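You operate a simulated robot arm through the tools that you are given. There is no shell and no other tool.

You are at the controls of a simulated robot arm. One attempt, no reset.

Task
Take the low middle stack's fruit temperature, give it the Chill or Send card and a top board.
Fine: Chill if over 12C, else Send; measure before you card or cover it; the Check card and the thermometer go back to the rack, the unused card stays; use the board from the short stack.

The check looks at the end state, three seconds after you hand in, the way a careful person would. Anything else that was tipped, shoved, dropped, spilled or broken makes it a failure. Lids that push on must go on centred and level and be pressed home; caps that screw on are set level and turned clockwise until they are tight.

Robot
A 7-joint arm with a fingered hand, fixed in place. Base frame: the origin is on the floor under the middle of its stand, x ahead of it, y to its left, z up. Lengths are in cm, angles in degrees, forces in N, time in s.
With the tool pointing down near the work surface it reaches from about 20 to 96 cm from the base axis. Its first joint turns from -115.0 to 115.0 degrees. Payload 5 kg.
The tool frame sits at the grasp point between the pads (the TCP): z along the fingers, y along the line on which they close. The tips reach 3.2 cm beyond it. The gripper opens to 16 cm; its body begins 8.9 cm behind the TCP. The gripper is a hand of 4 fingers: y runs from the thumb to the fingers, the wrist lies at [0, 0, -26.7] in the tool frame, and closing takes about 1.5 s.
Orientation is that of the tool frame in the base frame, as a unit quaternion [x, y, z, w]. With the fingers straight down and closing along the base's y, the tool's x points along the base's -x, its y along +y and its z along -z.

Tools
- The arm moves only by the tool arm_command. Its argument "commands" is text: rows parted by semicolons, each of 6 numbers parted by spaces: the shift along the tool's x, y, z in cm, then the turn, a rotation vector about the tool's x, y, z in degrees. In form: tx ty tz ax ay az; .... A call has 1 to 20 rows; each row shifts and turns the commanded pose from where the row before left it, along the tool's axes as they then stand. "fingers" is the finger opening in cm, from 0 to 16, set as the call begins (left out, the last holds). Rows are played at 5 a second. More than 5 cm and 8.6 degrees between two rows, or a gripper value outside its range, and nothing of the call is played. Where a pose cannot be reached the arm comes as near as it can. A force on the tool above 40 N (or 10 N above the force at the start of the call, whichever is more), or a blocked arm, ends the call early, and 0.2 s more pass. Each finger travels about 4.5 cm/s and halts on what it meets, pressing with about 24 N; the grip force reading is that of the motor and also rises with nothing between the fingers. The clock runs only during rows and for 0.2 s after the last one: add rows that do not move to give the fingers time. The reply holds the time, the measured pose of the TCP, the force on the tool along the base axes, the opening and the grip force, in the units named above and with some noise, with the torque about the TCP (base axes, N m) and any sound that the robot's microphone picked up.
- Cameras (640 x 400 px; columns grow to the right, rows downward): "scene" is fixed at [5.07, 50.06, 136.84]; the picture's right is [-0.37, -0.93, 0.00], its down [-0.54, 0.22, -0.81] and it looks along [0.75, -0.30, -0.59] (base axes); focal length 349 px, centre (320, 200). "wrist" rides on the gripper at [8, -0.4, -11.4] in the tool frame; the picture's right is [0.05, 1.00, 0.00], its down [-0.82, 0.04, -0.58] and it looks along [-0.58, 0.03, 0.82] (tool axes); focal length 265 px, centre (320, 200). There is no depth. A picture from a camera that has moved, and an enlarged one, comes with that camera's place and axes in the base frame and with its lens.
- snapshot(camera): a new picture of that camera. The clock stands still meanwhile.
- raise_lower(by): slides the trunk up (or, below 0, down) by that many cm; the arm rides with it, the base frame stays. It gives what a move gives, with no picture.
- move_fingers(finger1, finger2, finger3, thumb_bend): sets how far each is bent, from 0 (flat) to 1 (curled in); at 0.3 the hand is open as for a grip, at 0.7 the pads meet at the TCP. One left out holds its place. A second passes; each finger stops where it meets its share of the squeeze, and holds until it gets a number again. A gripper value or a shape takes the hand back. It gives what a move gives, with no picture; readings hold the bend of each and the force on the fingers (four entries, about 0 where the hand has none), thumb and palm.
- grasp_type(shape): the hand has 4 fingers and takes this shape, open, in about a second: jaw (thumb against the fingers, like two jaws); tri (thumb and two fingers); tip (a fingertip pinch); poke (one finger out to press); point (the index stretched); flat (the hand flat); cup (the hand cupped); fist (a fist). The gripper value then closes the fingers along that shape, each until it touches; the sizes above hold for jaw. It gives what a move gives, with no picture.
- inspect(camera, box): a new picture of the part [left, top, right, bottom] of that camera's present view, enlarged. The clock stands still meanwhile.
- job_done(): hands the job in; it is judged then, once.

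Nothing tells you positions but the pictures and the camera data. Unless the task says otherwise, let go and move clear before handing in.

The tools are called after ">>>" as name(argument=value, ...) on one line, values as JSON. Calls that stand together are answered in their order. arm_command: Moves the arm, as the interface text tells. Its arguments: {"type":"object","properties":{"commands":{"type":"string"},"fingers":{"type":"number"}},"required":["commands"]} The other tools are called the same way: raise_lower (by) moves the trunk up or down; grasp_type (shape) gives the hand a shape; move_fingers (finger1, finger2, finger3, thumb_bend) moves the fingers one by one; snapshot (camera) takes a picture; inspect (camera, box) takes an enlarged picture of a part of a camera's view; job_done () hands the job in.

At the start:

```text
t: 0.0
eef_pos: [49.5, 22.17, 108.44]
orientation: [0.0, 1.0, 0.0, 0.0]
contact_force: [0.0, 0.4, -0.1]
ft_torque: [0.02, 0.01, 0.01]
finger_gap: 15.96
finger_force: 0.1
shape: jaw
bend: [0.3, 0.3, 0.3, 0.3]
finger forces: [0.1, 0.0, 0.0, 0.0, 0.1, 0.0]
trunk travel left (down, up): [-50.0, 49.0]
```

scene: 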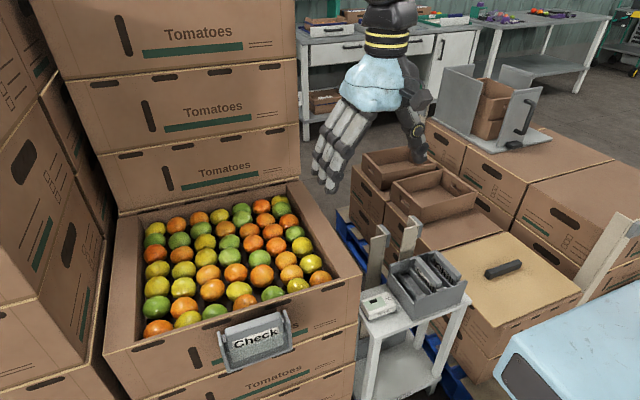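
wrist: 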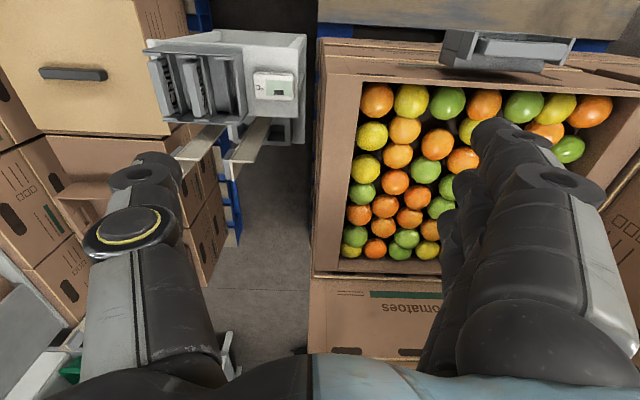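

I see an open fruit crate with a Check card on its near side, a small cart holding a card rack and a thermometer, and stacks with a lid board that has a handle. I'll look closer before moving.

>>> inspect(camera="scene", box=[340, 210, 500, 330])

>>> inspect(camera="scene", box=[100, 180, 370, 400])

>>> inspect(camera="scene", box=[340, 60, 640, 400])

>>> inspect(camera="wrist", box=[130, 20, 320, 150])

>>> inspect(camera="wrist", box=[300, 10, 640, 230])

```text
3.33 times, centred on (420, 270) of scene
camera zoom: at [5.07, 50.06, 136.84], right [-0.37, -0.93, 0.0], down [-0.54, 0.22, -0.81], along [0.75, -0.3, -0.59], focal length 1163 px, centre (-13, -33)
```

zoom: 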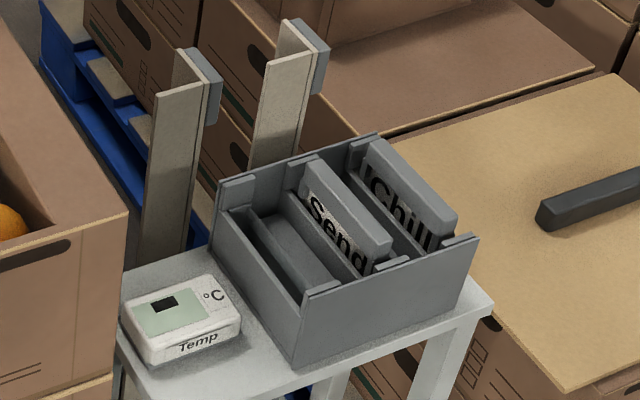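

```text
1.82 times, centred on (235, 290) of scene
camera zoom: at [5.07, 50.06, 136.84], right [-0.37, -0.93, 0.0], down [-0.54, 0.22, -0.81], along [0.75, -0.3, -0.59], focal length 634 px, centre (474, 36)
```

zoom: 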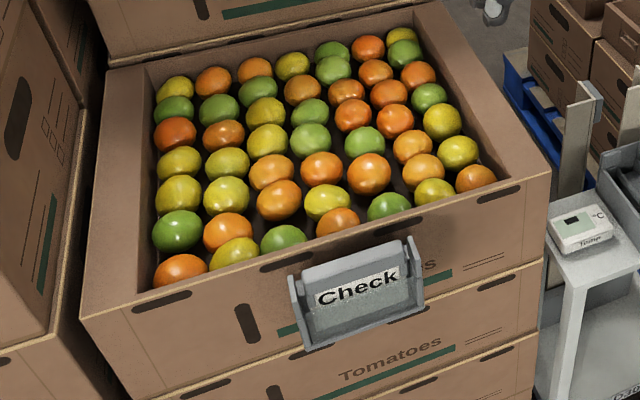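

```text
1.18 times, centred on (490, 230) of scene
camera zoom: at [5.07, 50.06, 136.84], right [-0.37, -0.93, 0.0], down [-0.54, 0.22, -0.81], along [0.75, -0.3, -0.59], focal length 410 px, centre (120, 165)
```

zoom: 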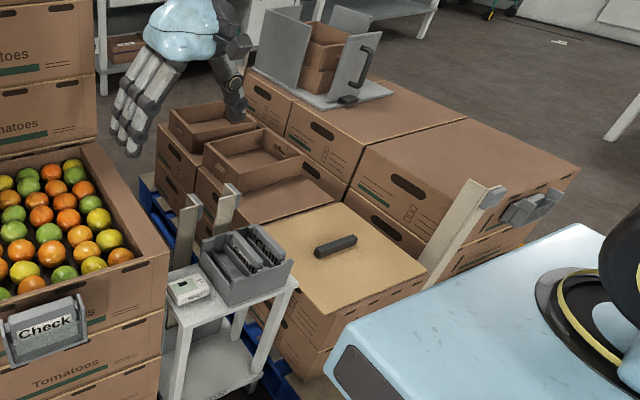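

```text
3.08 times, centred on (225, 85) of wrist
camera zoom: at [41.57, 21.86, 119.83], right [-0.05, 1.0, 0.0], down [0.82, 0.04, 0.58], along [0.58, 0.03, -0.82], focal length 817 px, centre (612, 554)
```

zoom: 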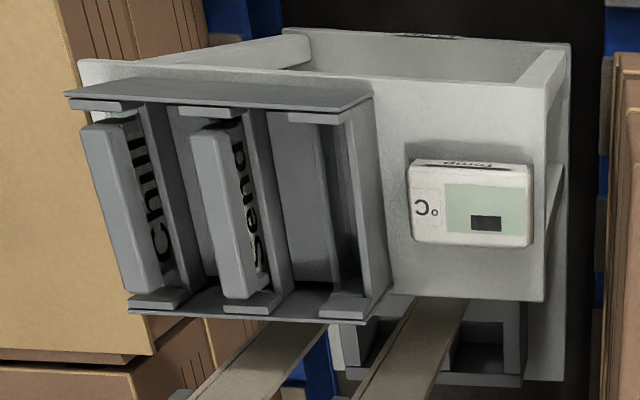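

```text
1.82 times, centred on (470, 120) of wrist
camera zoom: at [41.57, 21.86, 119.83], right [-0.05, 1.0, 0.0], down [0.82, 0.04, 0.58], along [0.58, 0.03, -0.82], focal length 483 px, centre (47, 346)
```

zoom: 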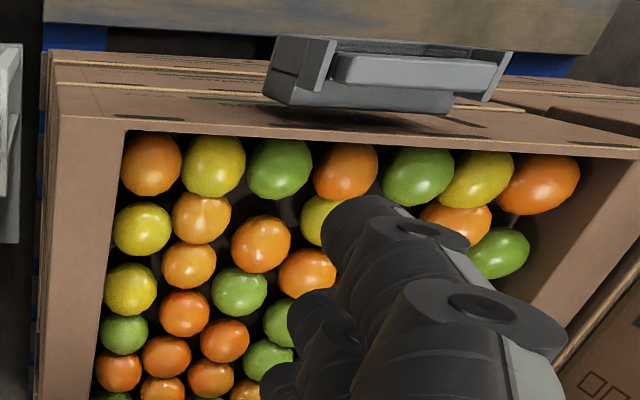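

The open crate's rim is at about z=81, spanning x 48–87 and y 23–72. The rack and thermometer sit on the cart near (53, 1–13, 57–66). I'll move the hand so the wrist camera gets a closer look at the rack.

>>> arm_command(commands="3 -4 2 0 0 0;3 -4 2 0 0 0;3 -4 2 0 0 0;3 -4 2 0 0 0;2 -3 2 0 0 0;0 0 2 0 0 0;0 0 0 0 0 0")

>>> snapshot(camera="wrist")

>>> snapshot(camera="scene")

```text
refused: row 1 steps farther than a row can; nothing moved
```

```text
taken
camera wrist: at [41.57, 21.86, 119.83], right [-0.05, 1.0, 0.0], down [0.82, 0.04, 0.58], along [0.58, 0.03, -0.82], focal length 265 px, centre (320, 200)
```

wrist: 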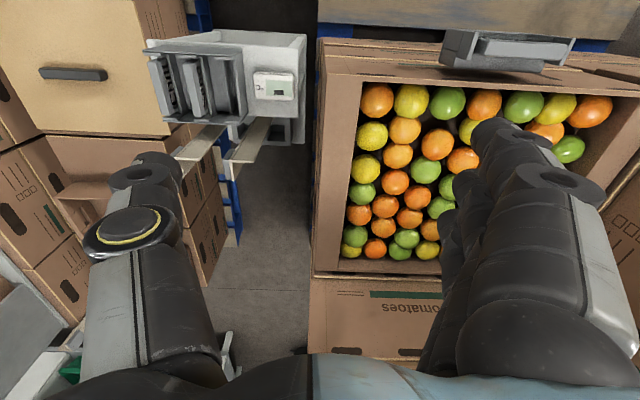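

```text
taken
```

scene: 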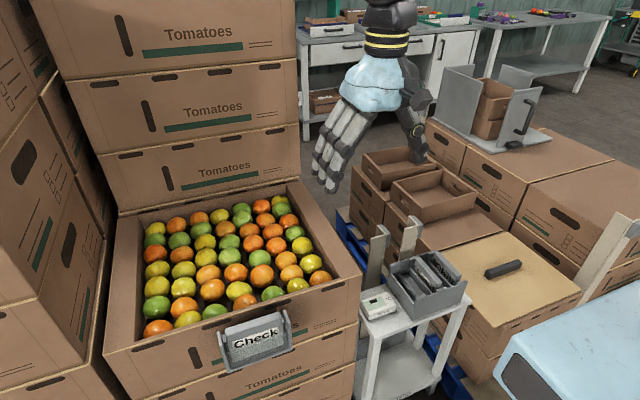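

The step was a bit over 5 cm, so I'll redo it with smaller rows toward a viewpoint above the rack.

>>> arm_command(commands="2 -3 2 0 0 0;2 -3 2 0 0 0;2 -3 2 0 0 0;2 -3 2 0 0 0;2 -3 2 0 0 0;2 -3 2 0 0 0;1 -1 1 0 0 0;0 0 0 0 0 0")

>>> snapshot(camera="wrist")

>>> snapshot(camera="scene")

```text
t: 1.8
eef_pos: [40.57, 4.1, 96.31]
orientation: [0.0, 1.0, 0.0, -0.002]
contact_force: [-0.1, 1.1, 0.1]
ft_torque: [0.0, 0.0, 0.03]
finger_gap: 15.99
finger_force: 0.0
shape: jaw
bend: [0.3, 0.3, 0.3, 0.3]
finger forces: [0.0, 0.0, 0.0, 0.1, 0.0, 0.0]
out of reach, approached as far as the arm can: row 6, 7
trunk travel left (down, up): [-50.0, 49.0]
```

```text
taken
camera wrist: at [32.68, 3.72, 107.8], right [-0.05, 1.0, 0.0], down [0.82, 0.04, 0.57], along [0.57, 0.03, -0.82], focal length 265 px, centre (320, 200)
```

wrist: 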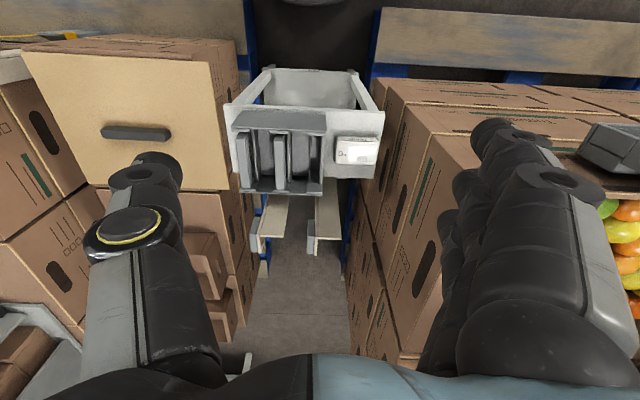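

```text
taken
```

scene: 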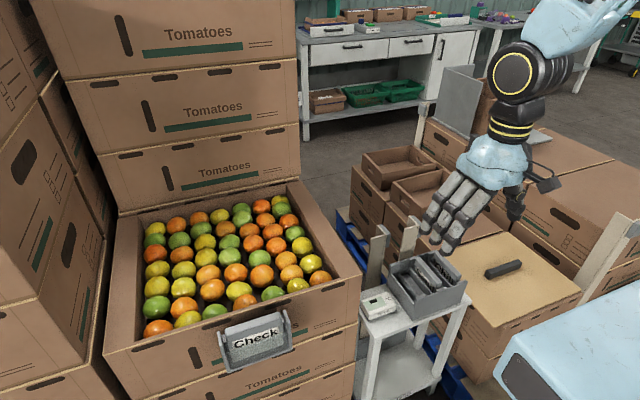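

>>> inspect(camera="wrist", box=[200, 60, 420, 200])

>>> inspect(camera="wrist", box=[0, 30, 250, 200])

>>> inspect(camera="scene", box=[480, 180, 640, 300])

>>> inspect(camera="scene", box=[355, 270, 415, 320])

```text
2.86 times, centred on (310, 130) of wrist
camera zoom: at [32.68, 3.72, 107.8], right [-0.05, 1.0, 0.0], down [0.82, 0.04, 0.57], along [0.57, 0.03, -0.82], focal length 758 px, centre (349, 400)
```

zoom: 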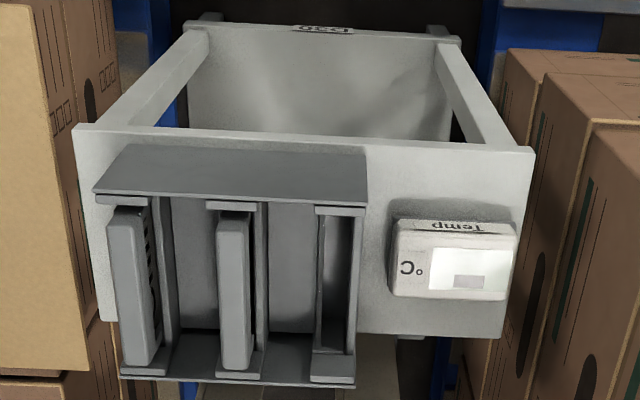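

```text
2.35 times, centred on (125, 115) of wrist
camera zoom: at [32.68, 3.72, 107.8], right [-0.05, 1.0, 0.0], down [0.82, 0.04, 0.57], along [0.57, 0.03, -0.82], focal length 624 px, centre (779, 400)
```

zoom: 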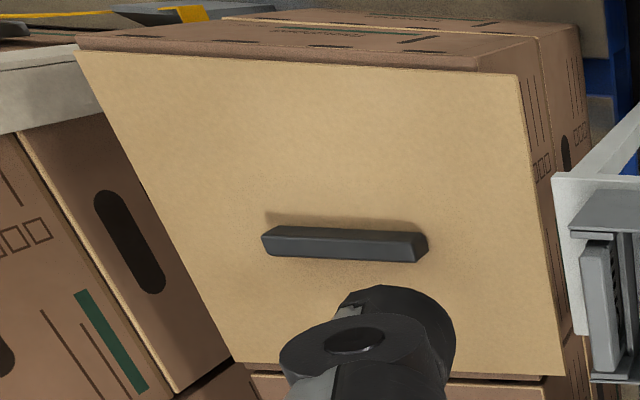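

```text
3.33 times, centred on (560, 240) of scene
camera zoom: at [5.07, 50.06, 136.84], right [-0.37, -0.93, 0.0], down [-0.54, 0.22, -0.81], along [0.75, -0.3, -0.59], focal length 1163 px, centre (-480, 67)
```

zoom: 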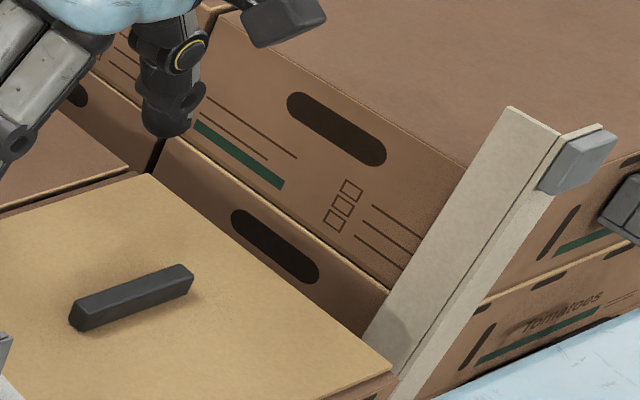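

```text
8.00 times, centred on (385, 295) of scene
camera zoom: at [5.07, 50.06, 136.84], right [-0.37, -0.93, 0.0], down [-0.54, 0.22, -0.81], along [0.75, -0.3, -0.59], focal length 2790 px, centre (-200, -560)
```

zoom: 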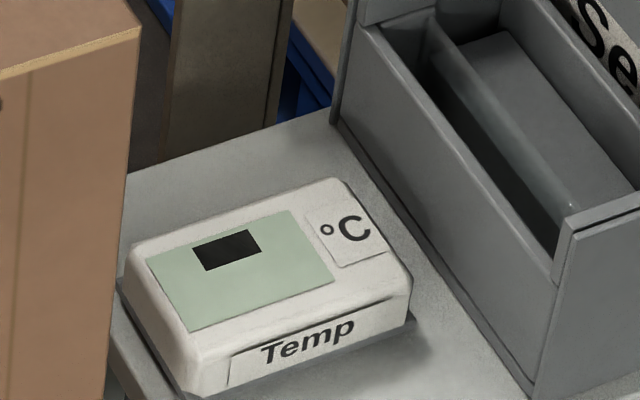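

The rack holds Send in the middle slot and Chill in the outer slot, with the Check slot empty next to the thermometer. I need better geometry for the crate and the board, so I'll view the crate from above next.

>>> arm_command(commands="0 3 -3 0 0 0;0 3 -3 0 0 0;0 3 -3 0 0 0;0 4 -2 0 0 0;-2 4 -1 0 0 0;-2 4 0 0 0 0;-2 4 0 0 0 0;-2 4 0 0 0 0;0 4 0 0 0 0;0 4 0 0 0 0;0 4 0 0 0 0;0 0 0 0 0 0")

>>> snapshot(camera="wrist")

>>> snapshot(camera="scene")

```text
t: 4.4
eef_pos: [48.49, 44.8, 108.57]
orientation: [0.0, 1.0, -0.001, 0.0]
contact_force: [1.2, 0.5, 0.1]
ft_torque: [-0.01, 0.0, 0.0]
finger_gap: 15.99
finger_force: 0.2
shape: jaw
bend: [0.3, 0.3, 0.3, 0.3]
finger forces: [0.1, 0.0, 0.1, 0.0, 0.0, 0.0]
trunk travel left (down, up): [-50.0, 49.0]
```

```text
taken
camera wrist: at [40.53, 44.48, 119.84], right [-0.05, 1.0, 0.0], down [0.82, 0.04, 0.58], along [0.58, 0.03, -0.82], focal length 265 px, centre (320, 200)
```

wrist: 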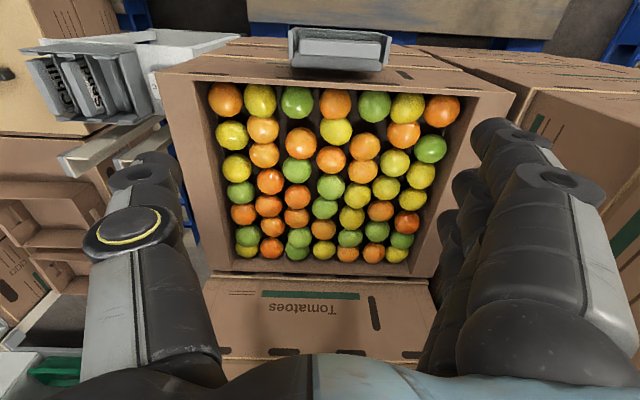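

```text
taken
```

scene: 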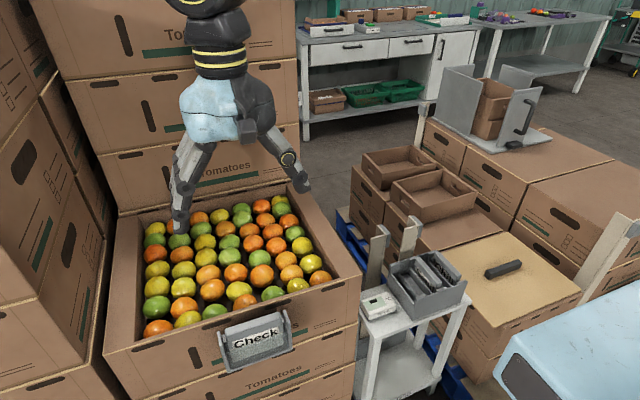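

The crate measures about 40 × 49.5 cm, centred near (68.4, 48) with its rim at z≈80.7, and its card holder is on the near face. Next I'll view the board and short stack from the other side.

>>> arm_command(commands="0 -5 0 0 0 0;0 -5 0 0 0 0;0 -5 0 0 0 0;0 -5 0 0 0 0;0 -5 0 0 0 0;0 -5 0 0 0 0;0 -5 0 0 0 0;0 -5 0 0 0 0;0 -5 0 0 0 0;0 -5 0 0 0 0;0 -5 0 0 0 0;0 -5 0 0 0 0;0 -5 0 0 0 0;0 -5 0 0 0 0;0 -5 0 0 0 0;0 0 0 0 0 0")

>>> snapshot(camera="wrist")

>>> snapshot(camera="scene")

```text
t: 7.8
eef_pos: [48.2, -30.07, 108.71]
orientation: [0.0, 1.0, 0.0, 0.0]
contact_force: [0.2, -0.5, -0.1]
ft_torque: [0.01, 0.0, 0.03]
finger_gap: 16.0
finger_force: 0.1
shape: jaw
bend: [0.3, 0.3, 0.3, 0.3]
finger forces: [0.0, 0.1, 0.1, 0.0, 0.1, 0.0]
trunk travel left (down, up): [-50.0, 49.0]
```

```text
taken
camera wrist: at [40.35, -30.47, 120.01], right [-0.05, 1.0, 0.0], down [0.82, 0.04, 0.58], along [0.58, 0.03, -0.82], focal length 265 px, centre (320, 200)
```

wrist: 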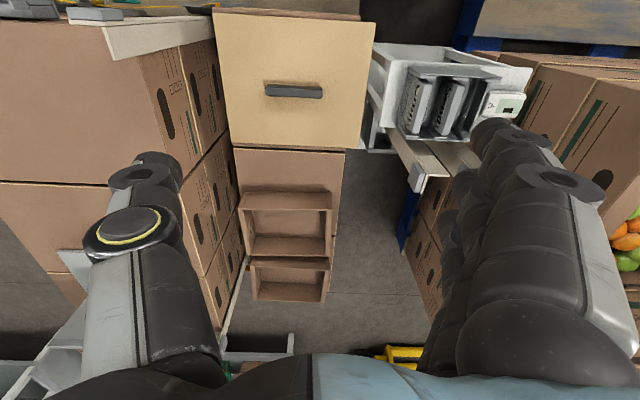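

```text
taken
```

scene: 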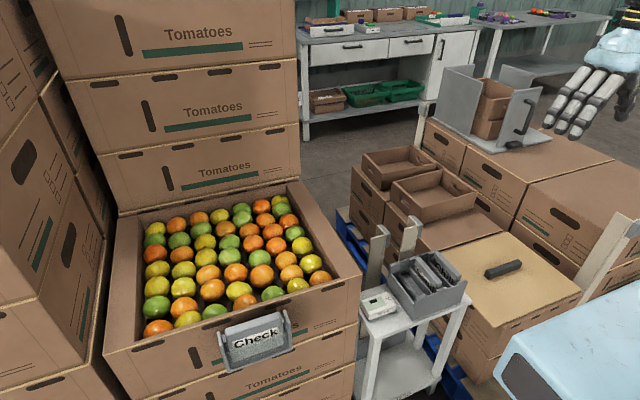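

>>> inspect(camera="wrist", box=[190, 0, 400, 160])

>>> inspect(camera="wrist", box=[360, 30, 560, 160])

>>> inspect(camera="wrist", box=[0, 0, 240, 150])

```text
2.50 times, centred on (295, 80) of wrist
camera zoom: at [40.35, -30.47, 120.01], right [-0.05, 1.0, 0.0], down [0.82, 0.04, 0.58], along [0.58, 0.03, -0.82], focal length 664 px, centre (382, 500)
```

zoom: 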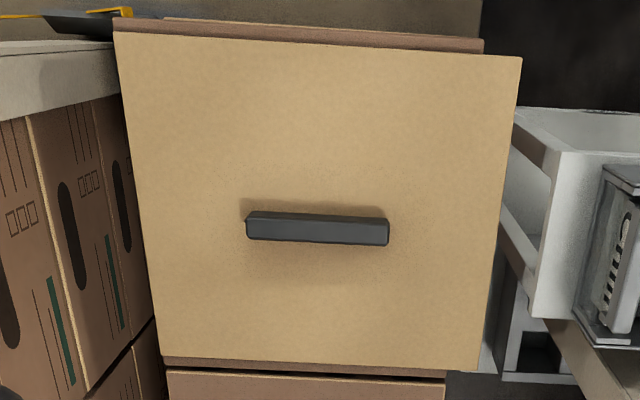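

```text
3.08 times, centred on (460, 95) of wrist
camera zoom: at [40.35, -30.47, 120.01], right [-0.05, 1.0, 0.0], down [0.82, 0.04, 0.58], along [0.58, 0.03, -0.82], focal length 817 px, centre (-111, 523)
```

zoom: 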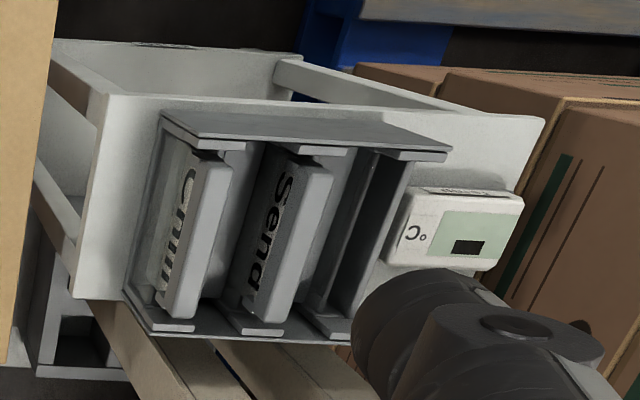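

```text
2.67 times, centred on (120, 75) of wrist
camera zoom: at [40.35, -30.47, 120.01], right [-0.05, 1.0, 0.0], down [0.82, 0.04, 0.58], along [0.58, 0.03, -0.82], focal length 708 px, centre (853, 533)
```

zoom: 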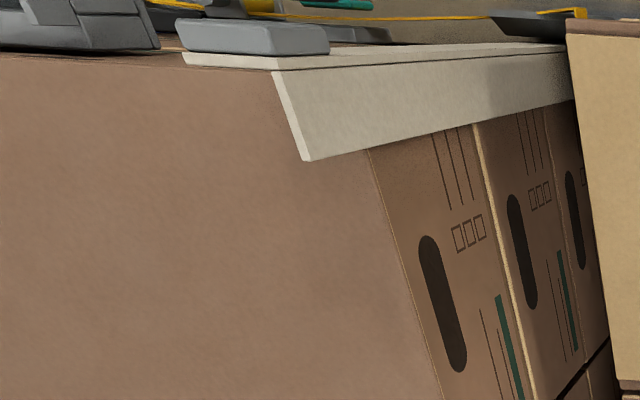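

The board on the short stack measures about 30 × 36 cm at z≈49.4, centred near (56.5, −35.8), which looks small for a 40 × 49 crate. I'll raise the trunk and look around before deciding anything.

>>> raise_lower(by=40)

>>> snapshot(camera="wrist")

>>> snapshot(camera="scene")

```text
t: 11.6
eef_pos: [48.14, -30.08, 148.71]
orientation: [0.0, 1.0, -0.001, 0.001]
contact_force: [0.2, -0.2, 0.8]
ft_torque: [-0.01, -0.02, 0.02]
finger_gap: 16.01
finger_force: 0.2
shape: jaw
bend: [0.3, 0.3, 0.3, 0.3]
finger forces: [0.0, 0.0, 0.1, 0.0, 0.0, 0.1]
trunk travel left (down, up): [-90.0, 9.0]
```

```text
taken
camera wrist: at [40.35, -30.43, 159.99], right [-0.05, 1.0, 0.0], down [0.82, 0.04, 0.58], along [0.58, 0.03, -0.82], focal length 265 px, centre (320, 200)
```

wrist: 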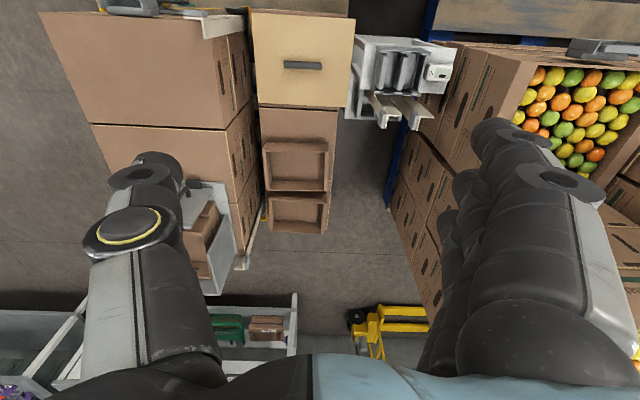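

```text
taken
```

scene: 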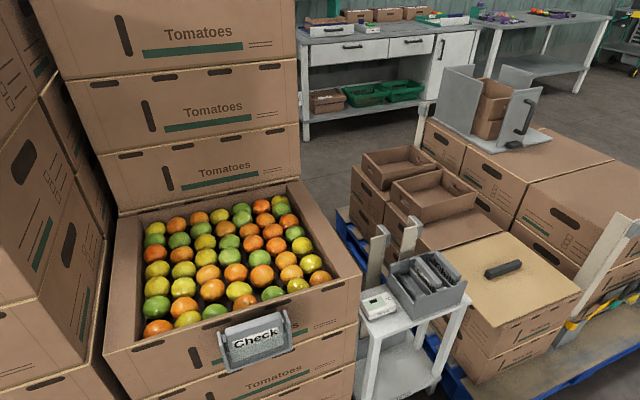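

>>> arm_command(commands="0 -5 0 0 0 0;0 -5 0 0 0 0;0 -5 0 0 0 0;0 -5 0 0 0 0;0 -5 0 0 0 0;0 -5 0 0 0 0;0 -5 0 0 0 0;0 0 0 0 0 0")

>>> snapshot(camera="wrist")

>>> inspect(camera="scene", box=[400, 40, 640, 190])

>>> inspect(camera="scene", box=[330, 130, 490, 250])

>>> inspect(camera="scene", box=[420, 200, 640, 400])

```text
t: 13.4
eef_pos: [48.31, -64.88, 148.98]
orientation: [-0.001, 1.0, 0.0, -0.001]
contact_force: [0.2, 1.0, 0.8]
ft_torque: [-0.06, 0.0, -0.02]
finger_gap: 15.99
finger_force: 0.1
shape: jaw
bend: [0.3, 0.3, 0.3, 0.3]
finger forces: [0.0, 0.0, 0.0, 0.1, 0.1, 0.0]
trunk travel left (down, up): [-90.0, 9.0]
```

```text
taken
camera wrist: at [40.34, -65.25, 160.33], right [-0.05, 1.0, 0.0], down [0.82, 0.04, 0.58], along [0.58, 0.03, -0.82], focal length 265 px, centre (320, 200)
```

wrist: 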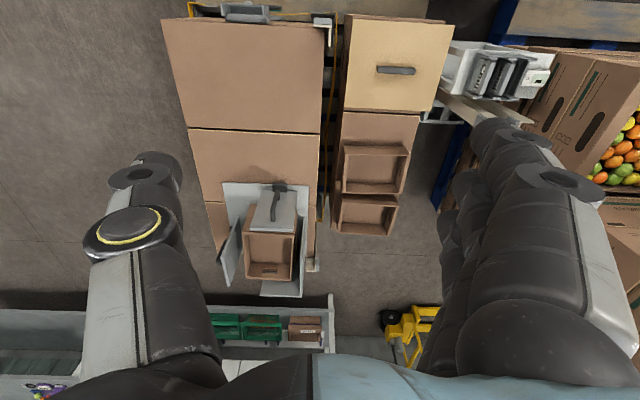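

```text
2.67 times, centred on (520, 115) of scene
camera zoom: at [5.07, 50.06, 136.84], right [-0.37, -0.93, 0.0], down [-0.54, 0.22, -0.81], along [0.75, -0.3, -0.59], focal length 930 px, centre (-213, 427)
```

zoom: 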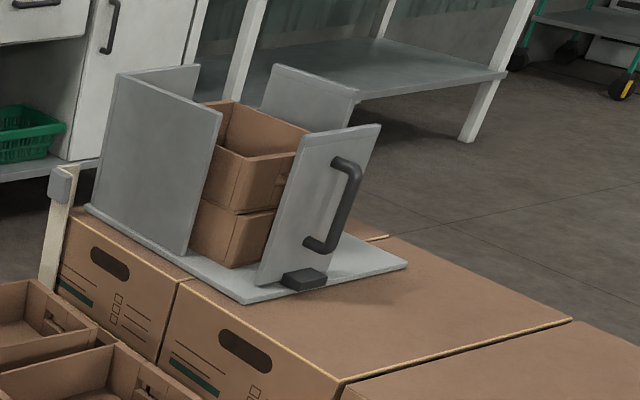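

```text
3.33 times, centred on (410, 190) of scene
camera zoom: at [5.07, 50.06, 136.84], right [-0.37, -0.93, 0.0], down [-0.54, 0.22, -0.81], along [0.75, -0.3, -0.59], focal length 1163 px, centre (20, 233)
```

zoom: 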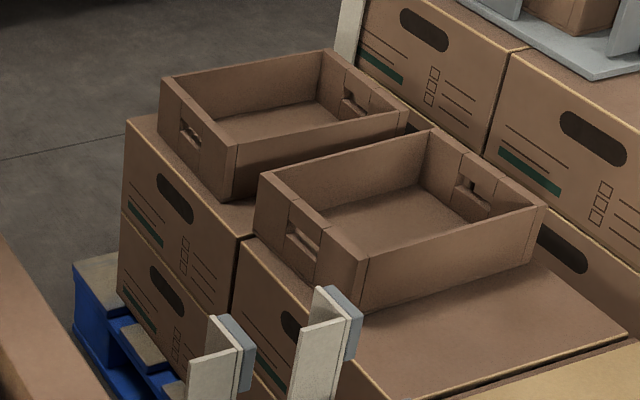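

```text
2.00 times, centred on (530, 300) of scene
camera zoom: at [5.07, 50.06, 136.84], right [-0.37, -0.93, 0.0], down [-0.54, 0.22, -0.81], along [0.75, -0.3, -0.59], focal length 698 px, centre (-100, 0)
```

zoom: 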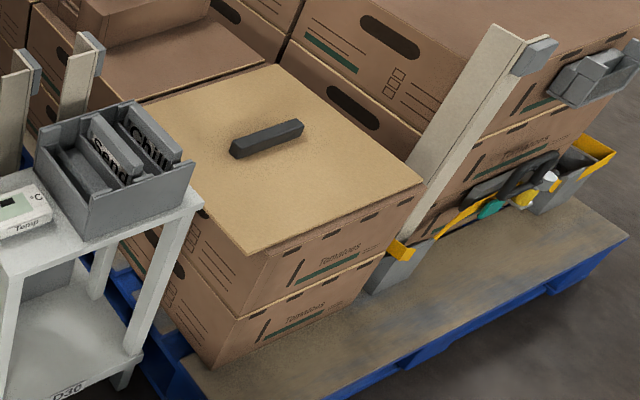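

The right side has closed boxes and a tool pallet, with only one board visible there. I'll look at the left side and toward the robot's own sides for any other boards.

>>> arm_command(commands="0 5 0 0 0 0;0 5 0 0 0 0;0 5 0 0 0 0;0 5 0 0 0 0;0 5 0 0 0 0;0 5 0 0 0 0;0 5 0 0 0 0;0 5 0 0 0 0;0 5 0 0 0 0;0 5 0 0 0 0;0 5 0 0 0 0;0 5 0 0 0 0;0 5 0 0 0 0;0 5 0 0 0 0;0 5 0 0 0 0;0 5 0 0 0 0;0 5 0 0 0 0;0 5 0 0 0 0;0 5 0 0 0 0;0 5 0 0 0 0")

>>> arm_command(commands="0 5 0 0 0 0;0 5 0 0 0 0;0 0 0 0 0 0")

>>> snapshot(camera="wrist")

```text
t: 17.6
eef_pos: [48.65, 35.2, 148.43]
orientation: [0.001, 1.0, 0.0, -0.001]
contact_force: [-0.2, -0.2, -0.6]
ft_torque: [-0.06, 0.02, 0.02]
finger_gap: 15.98
finger_force: 0.0
shape: jaw
bend: [0.3, 0.3, 0.3, 0.3]
finger forces: [0.0, 0.0, 0.0, 0.0, 0.0, 0.1]
trunk travel left (down, up): [-90.0, 9.0]
```

```text
t: 18.4
eef_pos: [48.24, 44.86, 148.58]
orientation: [0.001, 1.0, -0.001, 0.001]
contact_force: [0.0, -0.5, 0.3]
ft_torque: [0.02, -0.03, 0.0]
finger_gap: 15.97
finger_force: 0.1
shape: jaw
bend: [0.3, 0.3, 0.3, 0.3]
finger forces: [0.0, 0.0, 0.0, 0.0, 0.0, 0.0]
trunk travel left (down, up): [-90.0, 9.0]
```

```text
taken
camera wrist: at [40.3, 44.48, 159.9], right [-0.05, 1.0, 0.0], down [0.82, 0.04, 0.58], along [0.58, 0.03, -0.82], focal length 265 px, centre (320, 200)
```

wrist: 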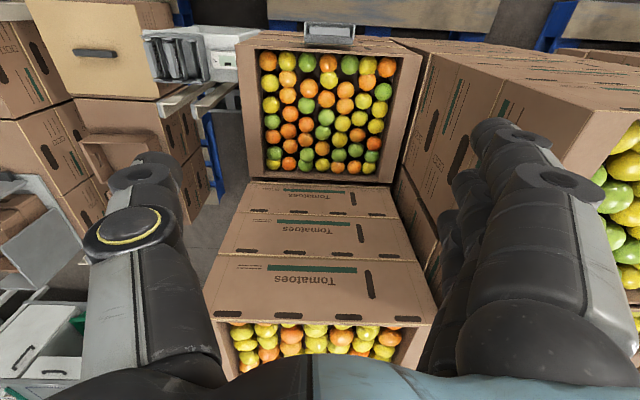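

Now I see two more open fruit stacks, both taller: one behind and one to the left. The low middle one is the Check crate, so I'll zoom in on its opening and check the left side too.

>>> inspect(camera="wrist", box=[210, 10, 450, 190])

>>> arm_command(commands="0 5 0 0 0 0;0 5 0 0 0 0;0 5 0 0 0 0;0 5 0 0 0 0;0 5 0 0 0 0;0 5 0 0 0 0;0 0 0 0 0 0")

>>> snapshot(camera="wrist")

```text
2.22 times, centred on (330, 100) of wrist
camera zoom: at [40.3, 44.48, 159.9], right [-0.05, 1.0, 0.0], down [0.82, 0.04, 0.58], along [0.58, 0.03, -0.82], focal length 590 px, centre (298, 422)
```

zoom: 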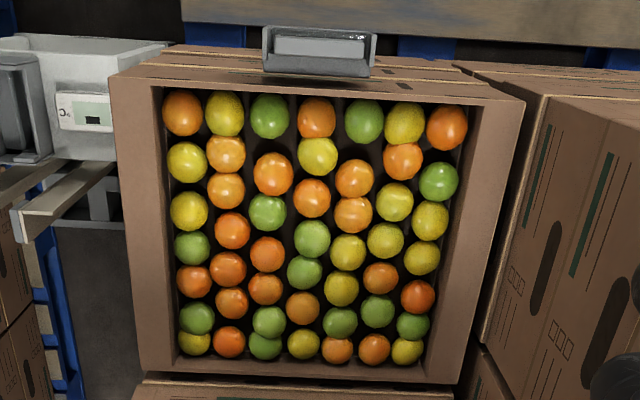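

```text
t: 20.0
eef_pos: [48.29, 75.12, 148.64]
orientation: [0.0, 1.0, 0.001, 0.0]
contact_force: [0.7, -1.2, 0.8]
ft_torque: [0.08, 0.01, -0.02]
finger_gap: 15.98
finger_force: 0.0
shape: jaw
bend: [0.3, 0.3, 0.3, 0.3]
finger forces: [0.1, 0.1, 0.0, 0.0, 0.1, 0.0]
trunk travel left (down, up): [-90.0, 9.0]
```

```text
taken
camera wrist: at [40.3, 74.64, 159.9], right [-0.05, 1.0, 0.0], down [0.82, 0.04, 0.58], along [0.58, 0.03, -0.82], focal length 265 px, centre (320, 200)
```

wrist: 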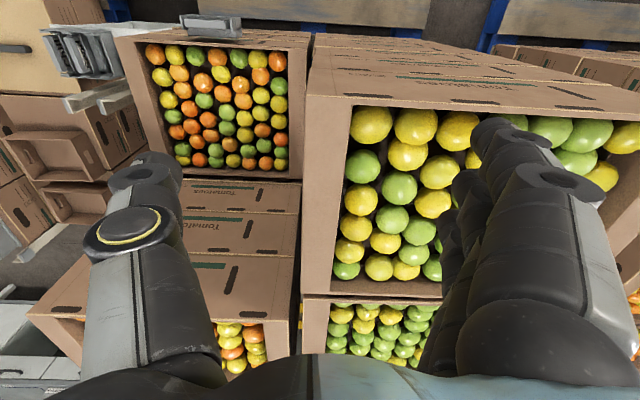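

There are four fruit columns on the left pallet, and the Check one is the low middle. I'll turn the wrist to look further left and around the robot for other boards.

>>> arm_command(commands="5 0 0 0 0 0;5 0 0 0 0 0;5 0 0 0 0 0;5 0 0 0 0 0;0 0 0 0 0 -8.5;0 0 0 0 0 -8.5;0 0 0 0 0 -8.5;0 0 0 0 0 -8.5;0 0 0 0 0 -8.5;0 0 0 0 0 -8.5;0 0 0 0 0 -8.5;0 0 0 0 0 -8.5;0 0 0 0 0 0")

>>> snapshot(camera="wrist")

>>> snapshot(camera="scene")

```text
t: 22.8
eef_pos: [28.24, 75.05, 148.78]
orientation: [-0.56, 0.829, 0.0, 0.0]
contact_force: [0.1, 0.3, -0.6]
ft_torque: [0.03, 0.02, 0.0]
finger_gap: 16.0
finger_force: 0.0
shape: jaw
bend: [0.3, 0.3, 0.3, 0.3]
finger forces: [0.0, 0.1, 0.1, 0.0, 0.0, 0.0]
trunk travel left (down, up): [-90.0, 9.0]
```

```text
taken
camera wrist: at [25.74, 67.44, 159.95], right [-0.95, 0.32, 0.0], down [0.27, 0.77, 0.58], along [0.19, 0.55, -0.82], focal length 265 px, centre (320, 200)
```

wrist: 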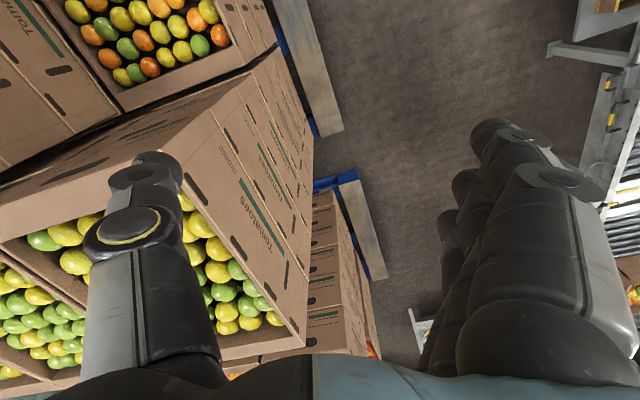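

```text
taken
```

scene: 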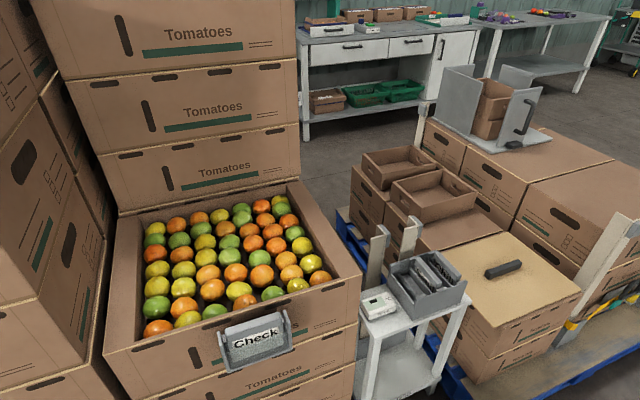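

No other boards on the left. I'll check the far right side and the robot's right flank the same way.

>>> arm_command(commands="0 0 0 0 0 8.5;0 0 0 0 0 8.5;0 0 0 0 0 8.5;0 0 0 0 0 8.5;0 0 0 0 0 8.5;0 0 0 0 0 8.5;0 0 0 0 0 8.5;0 0 0 0 0 8.5;-5 0 0 0 0 0;-5 0 0 0 0 0;-5 0 0 0 0 0;-5 0 0 0 0 0;0 -5 0 0 0 0;0 -5 0 0 0 0;0 -5 0 0 0 0;0 -5 0 0 0 0;0 -5 0 0 0 0;0 -5 0 0 0 0;0 -5 0 0 0 0;0 -5 0 0 0 0")

>>> arm_command(commands="0 -5 0 0 0 0;0 -5 0 0 0 0;0 -5 0 0 0 0;0 -5 0 0 0 0;0 -5 0 0 0 0;0 -5 0 0 0 0;0 -5 0 0 0 0;0 -5 0 0 0 0;0 -5 0 0 0 0;0 -5 0 0 0 0;0 -5 0 0 0 0;0 -5 0 0 0 0;0 -5 0 0 0 0;0 -5 0 0 0 0;0 -5 0 0 0 0;0 -5 0 0 0 0;0 -5 0 0 0 0;0 -5 0 0 0 0;0 -5 0 0 0 0;0 -5 0 0 0 0")

>>> arm_command(commands="5 0 0 0 0 0;5 0 0 0 0 0;5 0 0 0 0 0;5 0 0 0 0 0;0 0 0 0 0 8.5;0 0 0 0 0 8.5;0 0 0 0 0 8.5;0 0 0 0 0 8.5;0 0 0 0 0 8.5;0 0 0 0 0 8.5;0 0 0 0 0 8.5;0 0 0 0 0 0")

>>> snapshot(camera="wrist")

```text
t: 27.0
eef_pos: [48.16, 34.93, 148.43]
orientation: [0.0, 1.0, 0.0, 0.0]
contact_force: [0.1, -0.7, 0.4]
ft_torque: [0.08, -0.01, 0.0]
finger_gap: 15.98
finger_force: 0.0
shape: jaw
bend: [0.3, 0.3, 0.3, 0.3]
finger forces: [0.0, 0.0, 0.0, 0.1, 0.0, 0.0]
trunk travel left (down, up): [-90.0, 9.0]
```

```text
t: 31.2
eef_pos: [48.29, -65.41, 148.47]
orientation: [0.0, 1.0, 0.0, 0.0]
contact_force: [0.2, -0.4, -0.5]
ft_torque: [0.07, 0.01, -0.01]
finger_gap: 15.97
finger_force: 0.1
shape: jaw
bend: [0.3, 0.3, 0.3, 0.3]
finger forces: [0.0, 0.1, 0.0, 0.1, 0.0, 0.1]
trunk travel left (down, up): [-90.0, 9.0]
```

```text
t: 33.8
eef_pos: [28.19, -65.08, 148.59]
orientation: [0.496, 0.868, 0.0, 0.001]
contact_force: [-0.1, 0.2, 0.4]
ft_torque: [0.03, -0.01, 0.03]
finger_gap: 15.99
finger_force: 0.0
shape: jaw
bend: [0.3, 0.3, 0.3, 0.3]
finger forces: [0.1, 0.0, 0.0, 0.0, 0.0, 0.1]
trunk travel left (down, up): [-90.0, 9.0]
```

```text
taken
camera wrist: at [23.9, -58.33, 160.01], right [0.84, 0.55, 0.0], down [0.45, -0.68, 0.58], along [0.32, -0.48, -0.82], focal length 265 px, centre (320, 200)
```

wrist: 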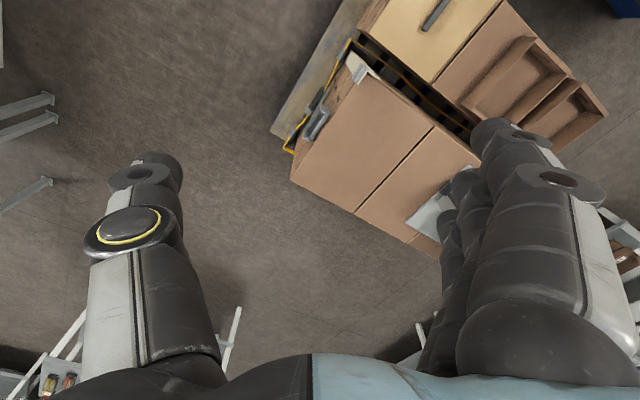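

No other boards anywhere, so the tan board it is. I'll return to the rack and get close views of the thermometer and rack from lower down.

>>> arm_command(commands="0 0 0 0 0 -8.5;0 0 0 0 0 -8.5;0 0 0 0 0 -8.5;0 0 0 0 0 -8.5;0 0 0 0 0 -8.5;0 0 0 0 0 -8.5;0 0 0 0 0 -8.5;-5 0 0 0 0 0;-5 0 0 0 0 0;-5 0 0 0 0 0;0 5 0 0 0 0;0 5 0 0 0 0;0 5 0 0 0 0;0 5 0 0 0 0;0 5 0 0 0 0;0 5 0 0 0 0;0 5 0 0 0 0;0 5 0 0 0 0;0 5 0 0 0 0;0 5 0 0 0 0")

>>> arm_command(commands="0 5 0 0 0 0;0 5 0 0 0 0;0 5 0 0 0 0;0 5 0 0 0 0;0 5 0 0 0 0;0 2.5 0 0 0 0;0 0 0 0 0 0")

>>> raise_lower(by=-40)

>>> arm_command(commands="0 0 4 0 0 0;0 0 4 0 0 0;0 0 4 0 0 0;0 0 4 0 0 0;0 0 0 0 0 0")

>>> snapshot(camera="wrist")

```text
t: 38.0
eef_pos: [43.59, -15.01, 149.32]
orientation: [0.0, 1.0, 0.0, 0.0]
contact_force: [-0.2, 0.1, 0.9]
ft_torque: [-0.05, 0.0, 0.02]
finger_gap: 16.0
finger_force: 0.1
shape: jaw
bend: [0.3, 0.3, 0.3, 0.3]
finger forces: [0.0, 0.1, 0.0, 0.0, 0.0, 0.0]
trunk travel left (down, up): [-90.0, 9.0]
```

```text
t: 39.6
eef_pos: [43.31, 12.37, 148.8]
orientation: [0.0, 1.0, -0.001, -0.001]
contact_force: [-0.5, -0.5, 0.2]
ft_torque: [0.03, -0.02, -0.03]
finger_gap: 15.98
finger_force: 0.1
shape: jaw
bend: [0.3, 0.3, 0.3, 0.3]
finger forces: [0.1, 0.1, 0.1, 0.0, 0.0, 0.0]
trunk travel left (down, up): [-90.0, 9.0]
```

```text
t: 43.5
eef_pos: [43.33, 12.33, 108.75]
orientation: [-0.001, 1.0, 0.0, 0.0]
contact_force: [0.4, -0.4, 0.0]
ft_torque: [0.0, 0.0, 0.01]
finger_gap: 15.98
finger_force: 0.0
shape: jaw
bend: [0.3, 0.3, 0.3, 0.3]
finger forces: [0.0, 0.0, 0.0, 0.0, 0.0, 0.0]
trunk travel left (down, up): [-50.0, 49.0]
```

```text
t: 44.7
eef_pos: [43.51, 12.2, 92.77]
orientation: [0.0, 1.0, 0.001, 0.0]
contact_force: [0.3, -0.1, -0.1]
ft_torque: [-0.02, 0.02, -0.01]
finger_gap: 15.97
finger_force: 0.1
shape: jaw
bend: [0.3, 0.3, 0.3, 0.3]
finger forces: [0.0, 0.0, 0.1, 0.1, 0.0, 0.0]
trunk travel left (down, up): [-50.0, 49.0]
```

```text
taken
camera wrist: at [35.62, 11.75, 104.05], right [-0.05, 1.0, 0.0], down [0.82, 0.04, 0.58], along [0.58, 0.03, -0.82], focal length 265 px, centre (320, 200)
```

wrist: 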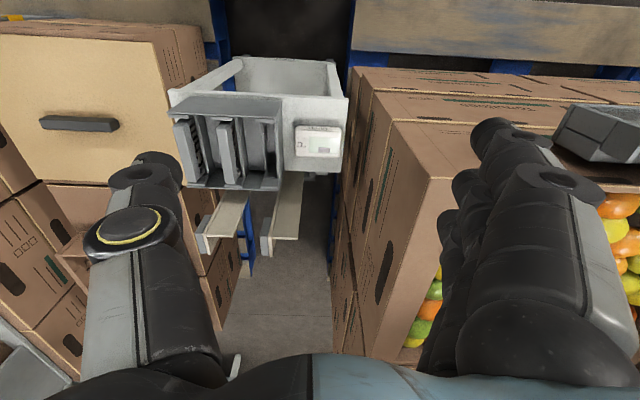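

>>> arm_command(commands="-3 -1.2 3 0 0 0;-3 -1.5 3 0 0 0;-2 -1.5 3 0 0 0;0 0 0 0 0 0", fingers=10)

>>> snapshot(camera="wrist")

>>> inspect(camera="wrist", box=[160, 40, 420, 200])

>>> snapshot(camera="scene")

```text
t: 45.7
eef_pos: [51.2, 7.93, 83.63]
orientation: [0.0, 1.0, 0.0, 0.0]
contact_force: [-0.2, -0.9, -0.2]
ft_torque: [-0.06, 0.0, -0.01]
finger_gap: 10.01
finger_force: 0.0
shape: jaw
bend: [0.7, 0.7, 0.7, 0.68]
finger forces: [0.0, 0.0, 0.0, 0.1, 0.0, 0.0]
trunk travel left (down, up): [-50.0, 49.0]
```

```text
taken
camera wrist: at [43.35, 7.65, 94.98], right [-0.05, 1.0, 0.0], down [0.82, 0.04, 0.58], along [0.58, 0.03, -0.82], focal length 265 px, centre (320, 200)
```

wrist: 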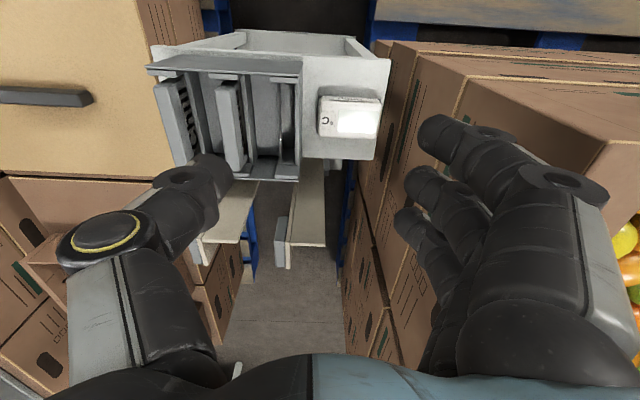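

```text
2.46 times, centred on (290, 120) of wrist
camera zoom: at [43.35, 7.65, 94.98], right [-0.05, 1.0, 0.0], down [0.82, 0.04, 0.58], along [0.58, 0.03, -0.82], focal length 653 px, centre (394, 397)
```

zoom: 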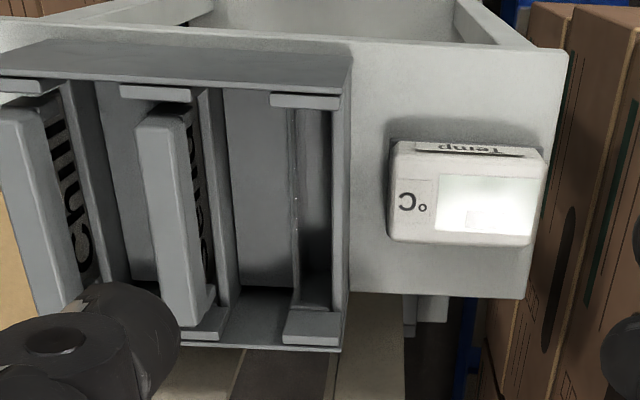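

```text
taken
```

scene: 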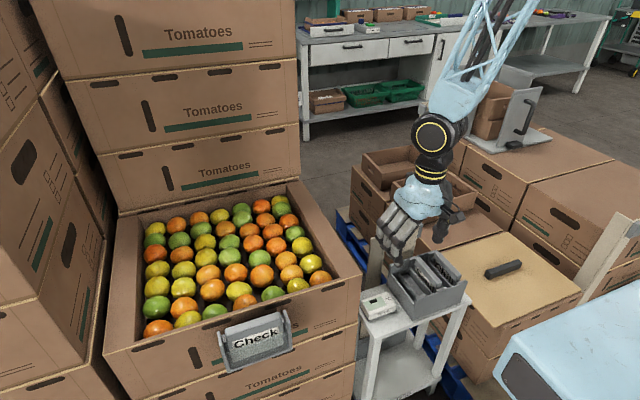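

The thermometer is about 8.2 cm along y and 5.3 cm along x, with its top near (55.9, 12.3, 57.5). A corner post stands just behind at x≥63, y 5–9. I'll turn the hand 90° so it closes along x, with the thumb on the far side clear of the post.

>>> arm_command(commands="0 0 -4 0 0 0;0 0 -4 0 0 0;0 0 -3 0 0 0;0 0 0 0 0 -8.5;0 0 0 0 0 -8.5;0 0 0 0 0 -8.5;0 0 0 0 0 -8.5;0 0 0 0 0 -8.5;0 0 0 0 0 -8.5;0 0 0 0 0 -8.5;0 0 0 0 0 -8.5;0 0 0 0 0 -8.5;0 0 0 0 0 -8.5;0 0 0 0 0 -5;-4 -2 0 0 0 0;-2 -2 0 0 0 0;0 0 0 0 0 0")

>>> snapshot(camera="wrist")

>>> snapshot(camera="scene")

```text
t: 49.3
eef_pos: [55.19, 14.19, 94.73]
orientation: [-0.707, 0.707, 0.0, 0.0]
contact_force: [-1.1, 0.8, 0.2]
ft_torque: [0.03, 0.01, -0.01]
finger_gap: 10.03
finger_force: 0.0
shape: jaw
bend: [0.7, 0.7, 0.7, 0.68]
finger forces: [0.0, 0.0, 0.1, 0.0, 0.0, 0.1]
trunk travel left (down, up): [-50.0, 49.0]
```

```text
taken
camera wrist: at [55.72, 6.27, 106.11], right [-1.0, -0.05, 0.0], down [-0.04, 0.82, 0.58], along [-0.03, 0.58, -0.82], focal length 265 px, centre (320, 200)
```

wrist: 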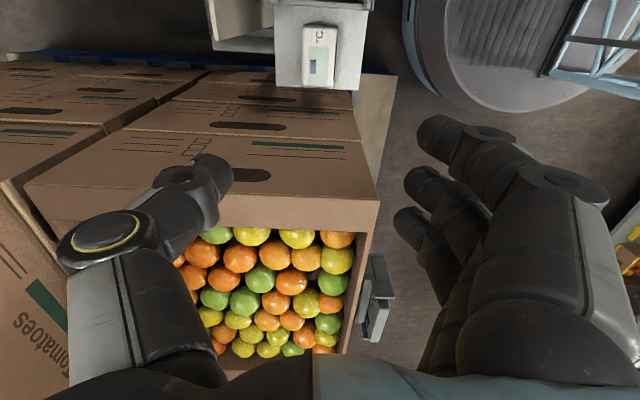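

```text
taken
```

scene: 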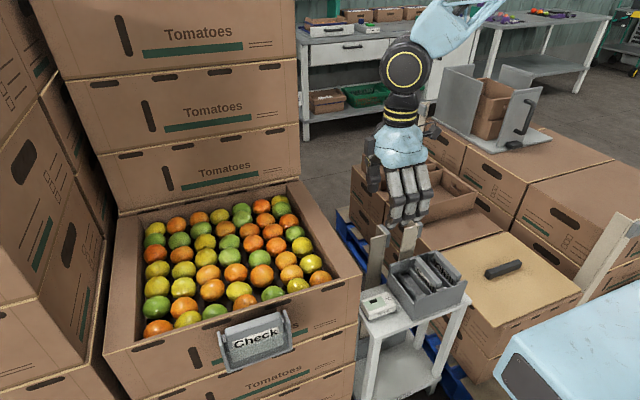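

>>> inspect(camera="wrist", box=[240, 0, 400, 100])

>>> inspect(camera="wrist", box=[340, 180, 460, 360])

```text
4.00 times, centred on (320, 50) of wrist
camera zoom: at [55.72, 6.27, 106.11], right [-1.0, -0.05, 0.0], down [-0.04, 0.82, 0.58], along [-0.03, 0.58, -0.82], focal length 1062 px, centre (320, 800)
```

zoom: 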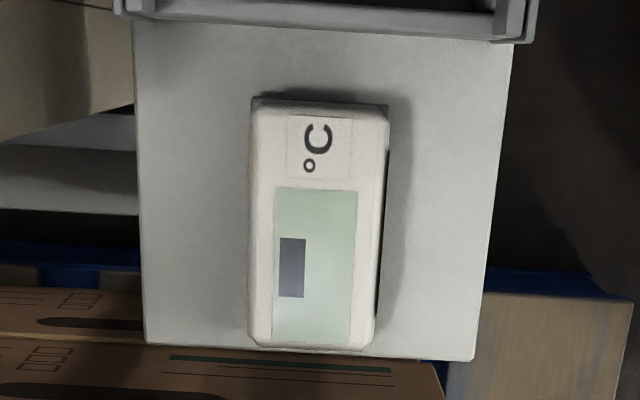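

```text
2.22 times, centred on (400, 270) of wrist
camera zoom: at [55.72, 6.27, 106.11], right [-1.0, -0.05, 0.0], down [-0.04, 0.82, 0.58], along [-0.03, 0.58, -0.82], focal length 590 px, centre (142, 44)
```

zoom: 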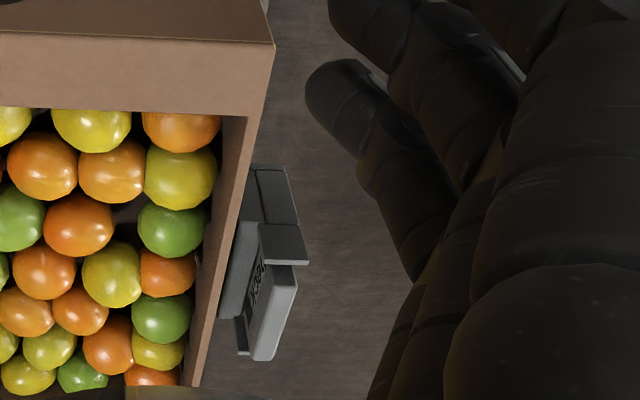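

>>> arm_command(commands="1.2 -0.3 4 0 0 0;0 0 4 0 0 0;0 0 4 0 0 0;0 0 4 0 0 0;0 0 4 0 0 0;0 0 3 0 0 0;0 0 3 0 0 0;0 0 0 0 0 0", fingers=9)

>>> snapshot(camera="wrist")

>>> inspect(camera="scene", box=[320, 160, 480, 340])

```text
t: 51.1
eef_pos: [55.54, 13.01, 68.67]
orientation: [-0.707, 0.707, 0.0, 0.001]
contact_force: [0.4, -0.7, -0.8]
ft_torque: [-0.01, -0.01, 0.0]
finger_gap: 9.07
finger_force: 0.1
shape: jaw
bend: [0.71, 0.71, 0.71, 0.7]
finger forces: [0.0, 0.1, 0.0, 0.1, 0.0, 0.0]
trunk travel left (down, up): [-50.0, 49.0]
```

```text
taken
camera wrist: at [56.08, 4.97, 80.01], right [-1.0, -0.05, 0.0], down [-0.04, 0.82, 0.58], along [-0.03, 0.58, -0.82], focal length 265 px, centre (320, 200)
```

wrist: 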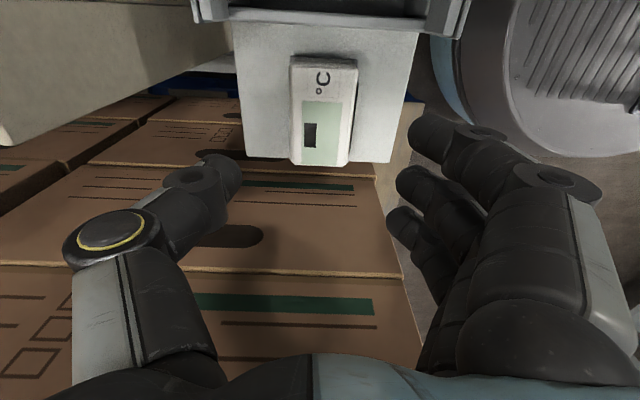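

```text
2.22 times, centred on (400, 250) of scene
camera zoom: at [5.07, 50.06, 136.84], right [-0.37, -0.93, 0.0], down [-0.54, 0.22, -0.81], along [0.75, -0.3, -0.59], focal length 775 px, centre (142, 89)
```

zoom: 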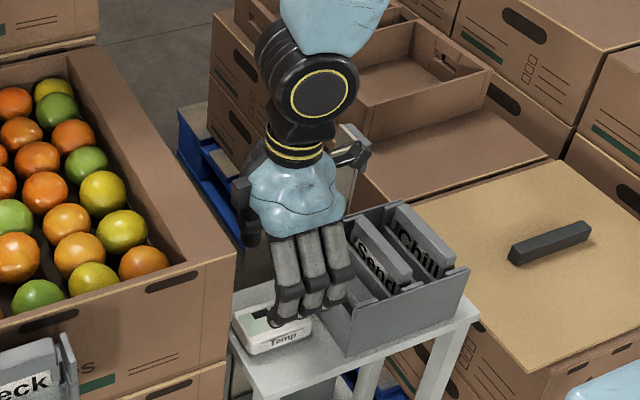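

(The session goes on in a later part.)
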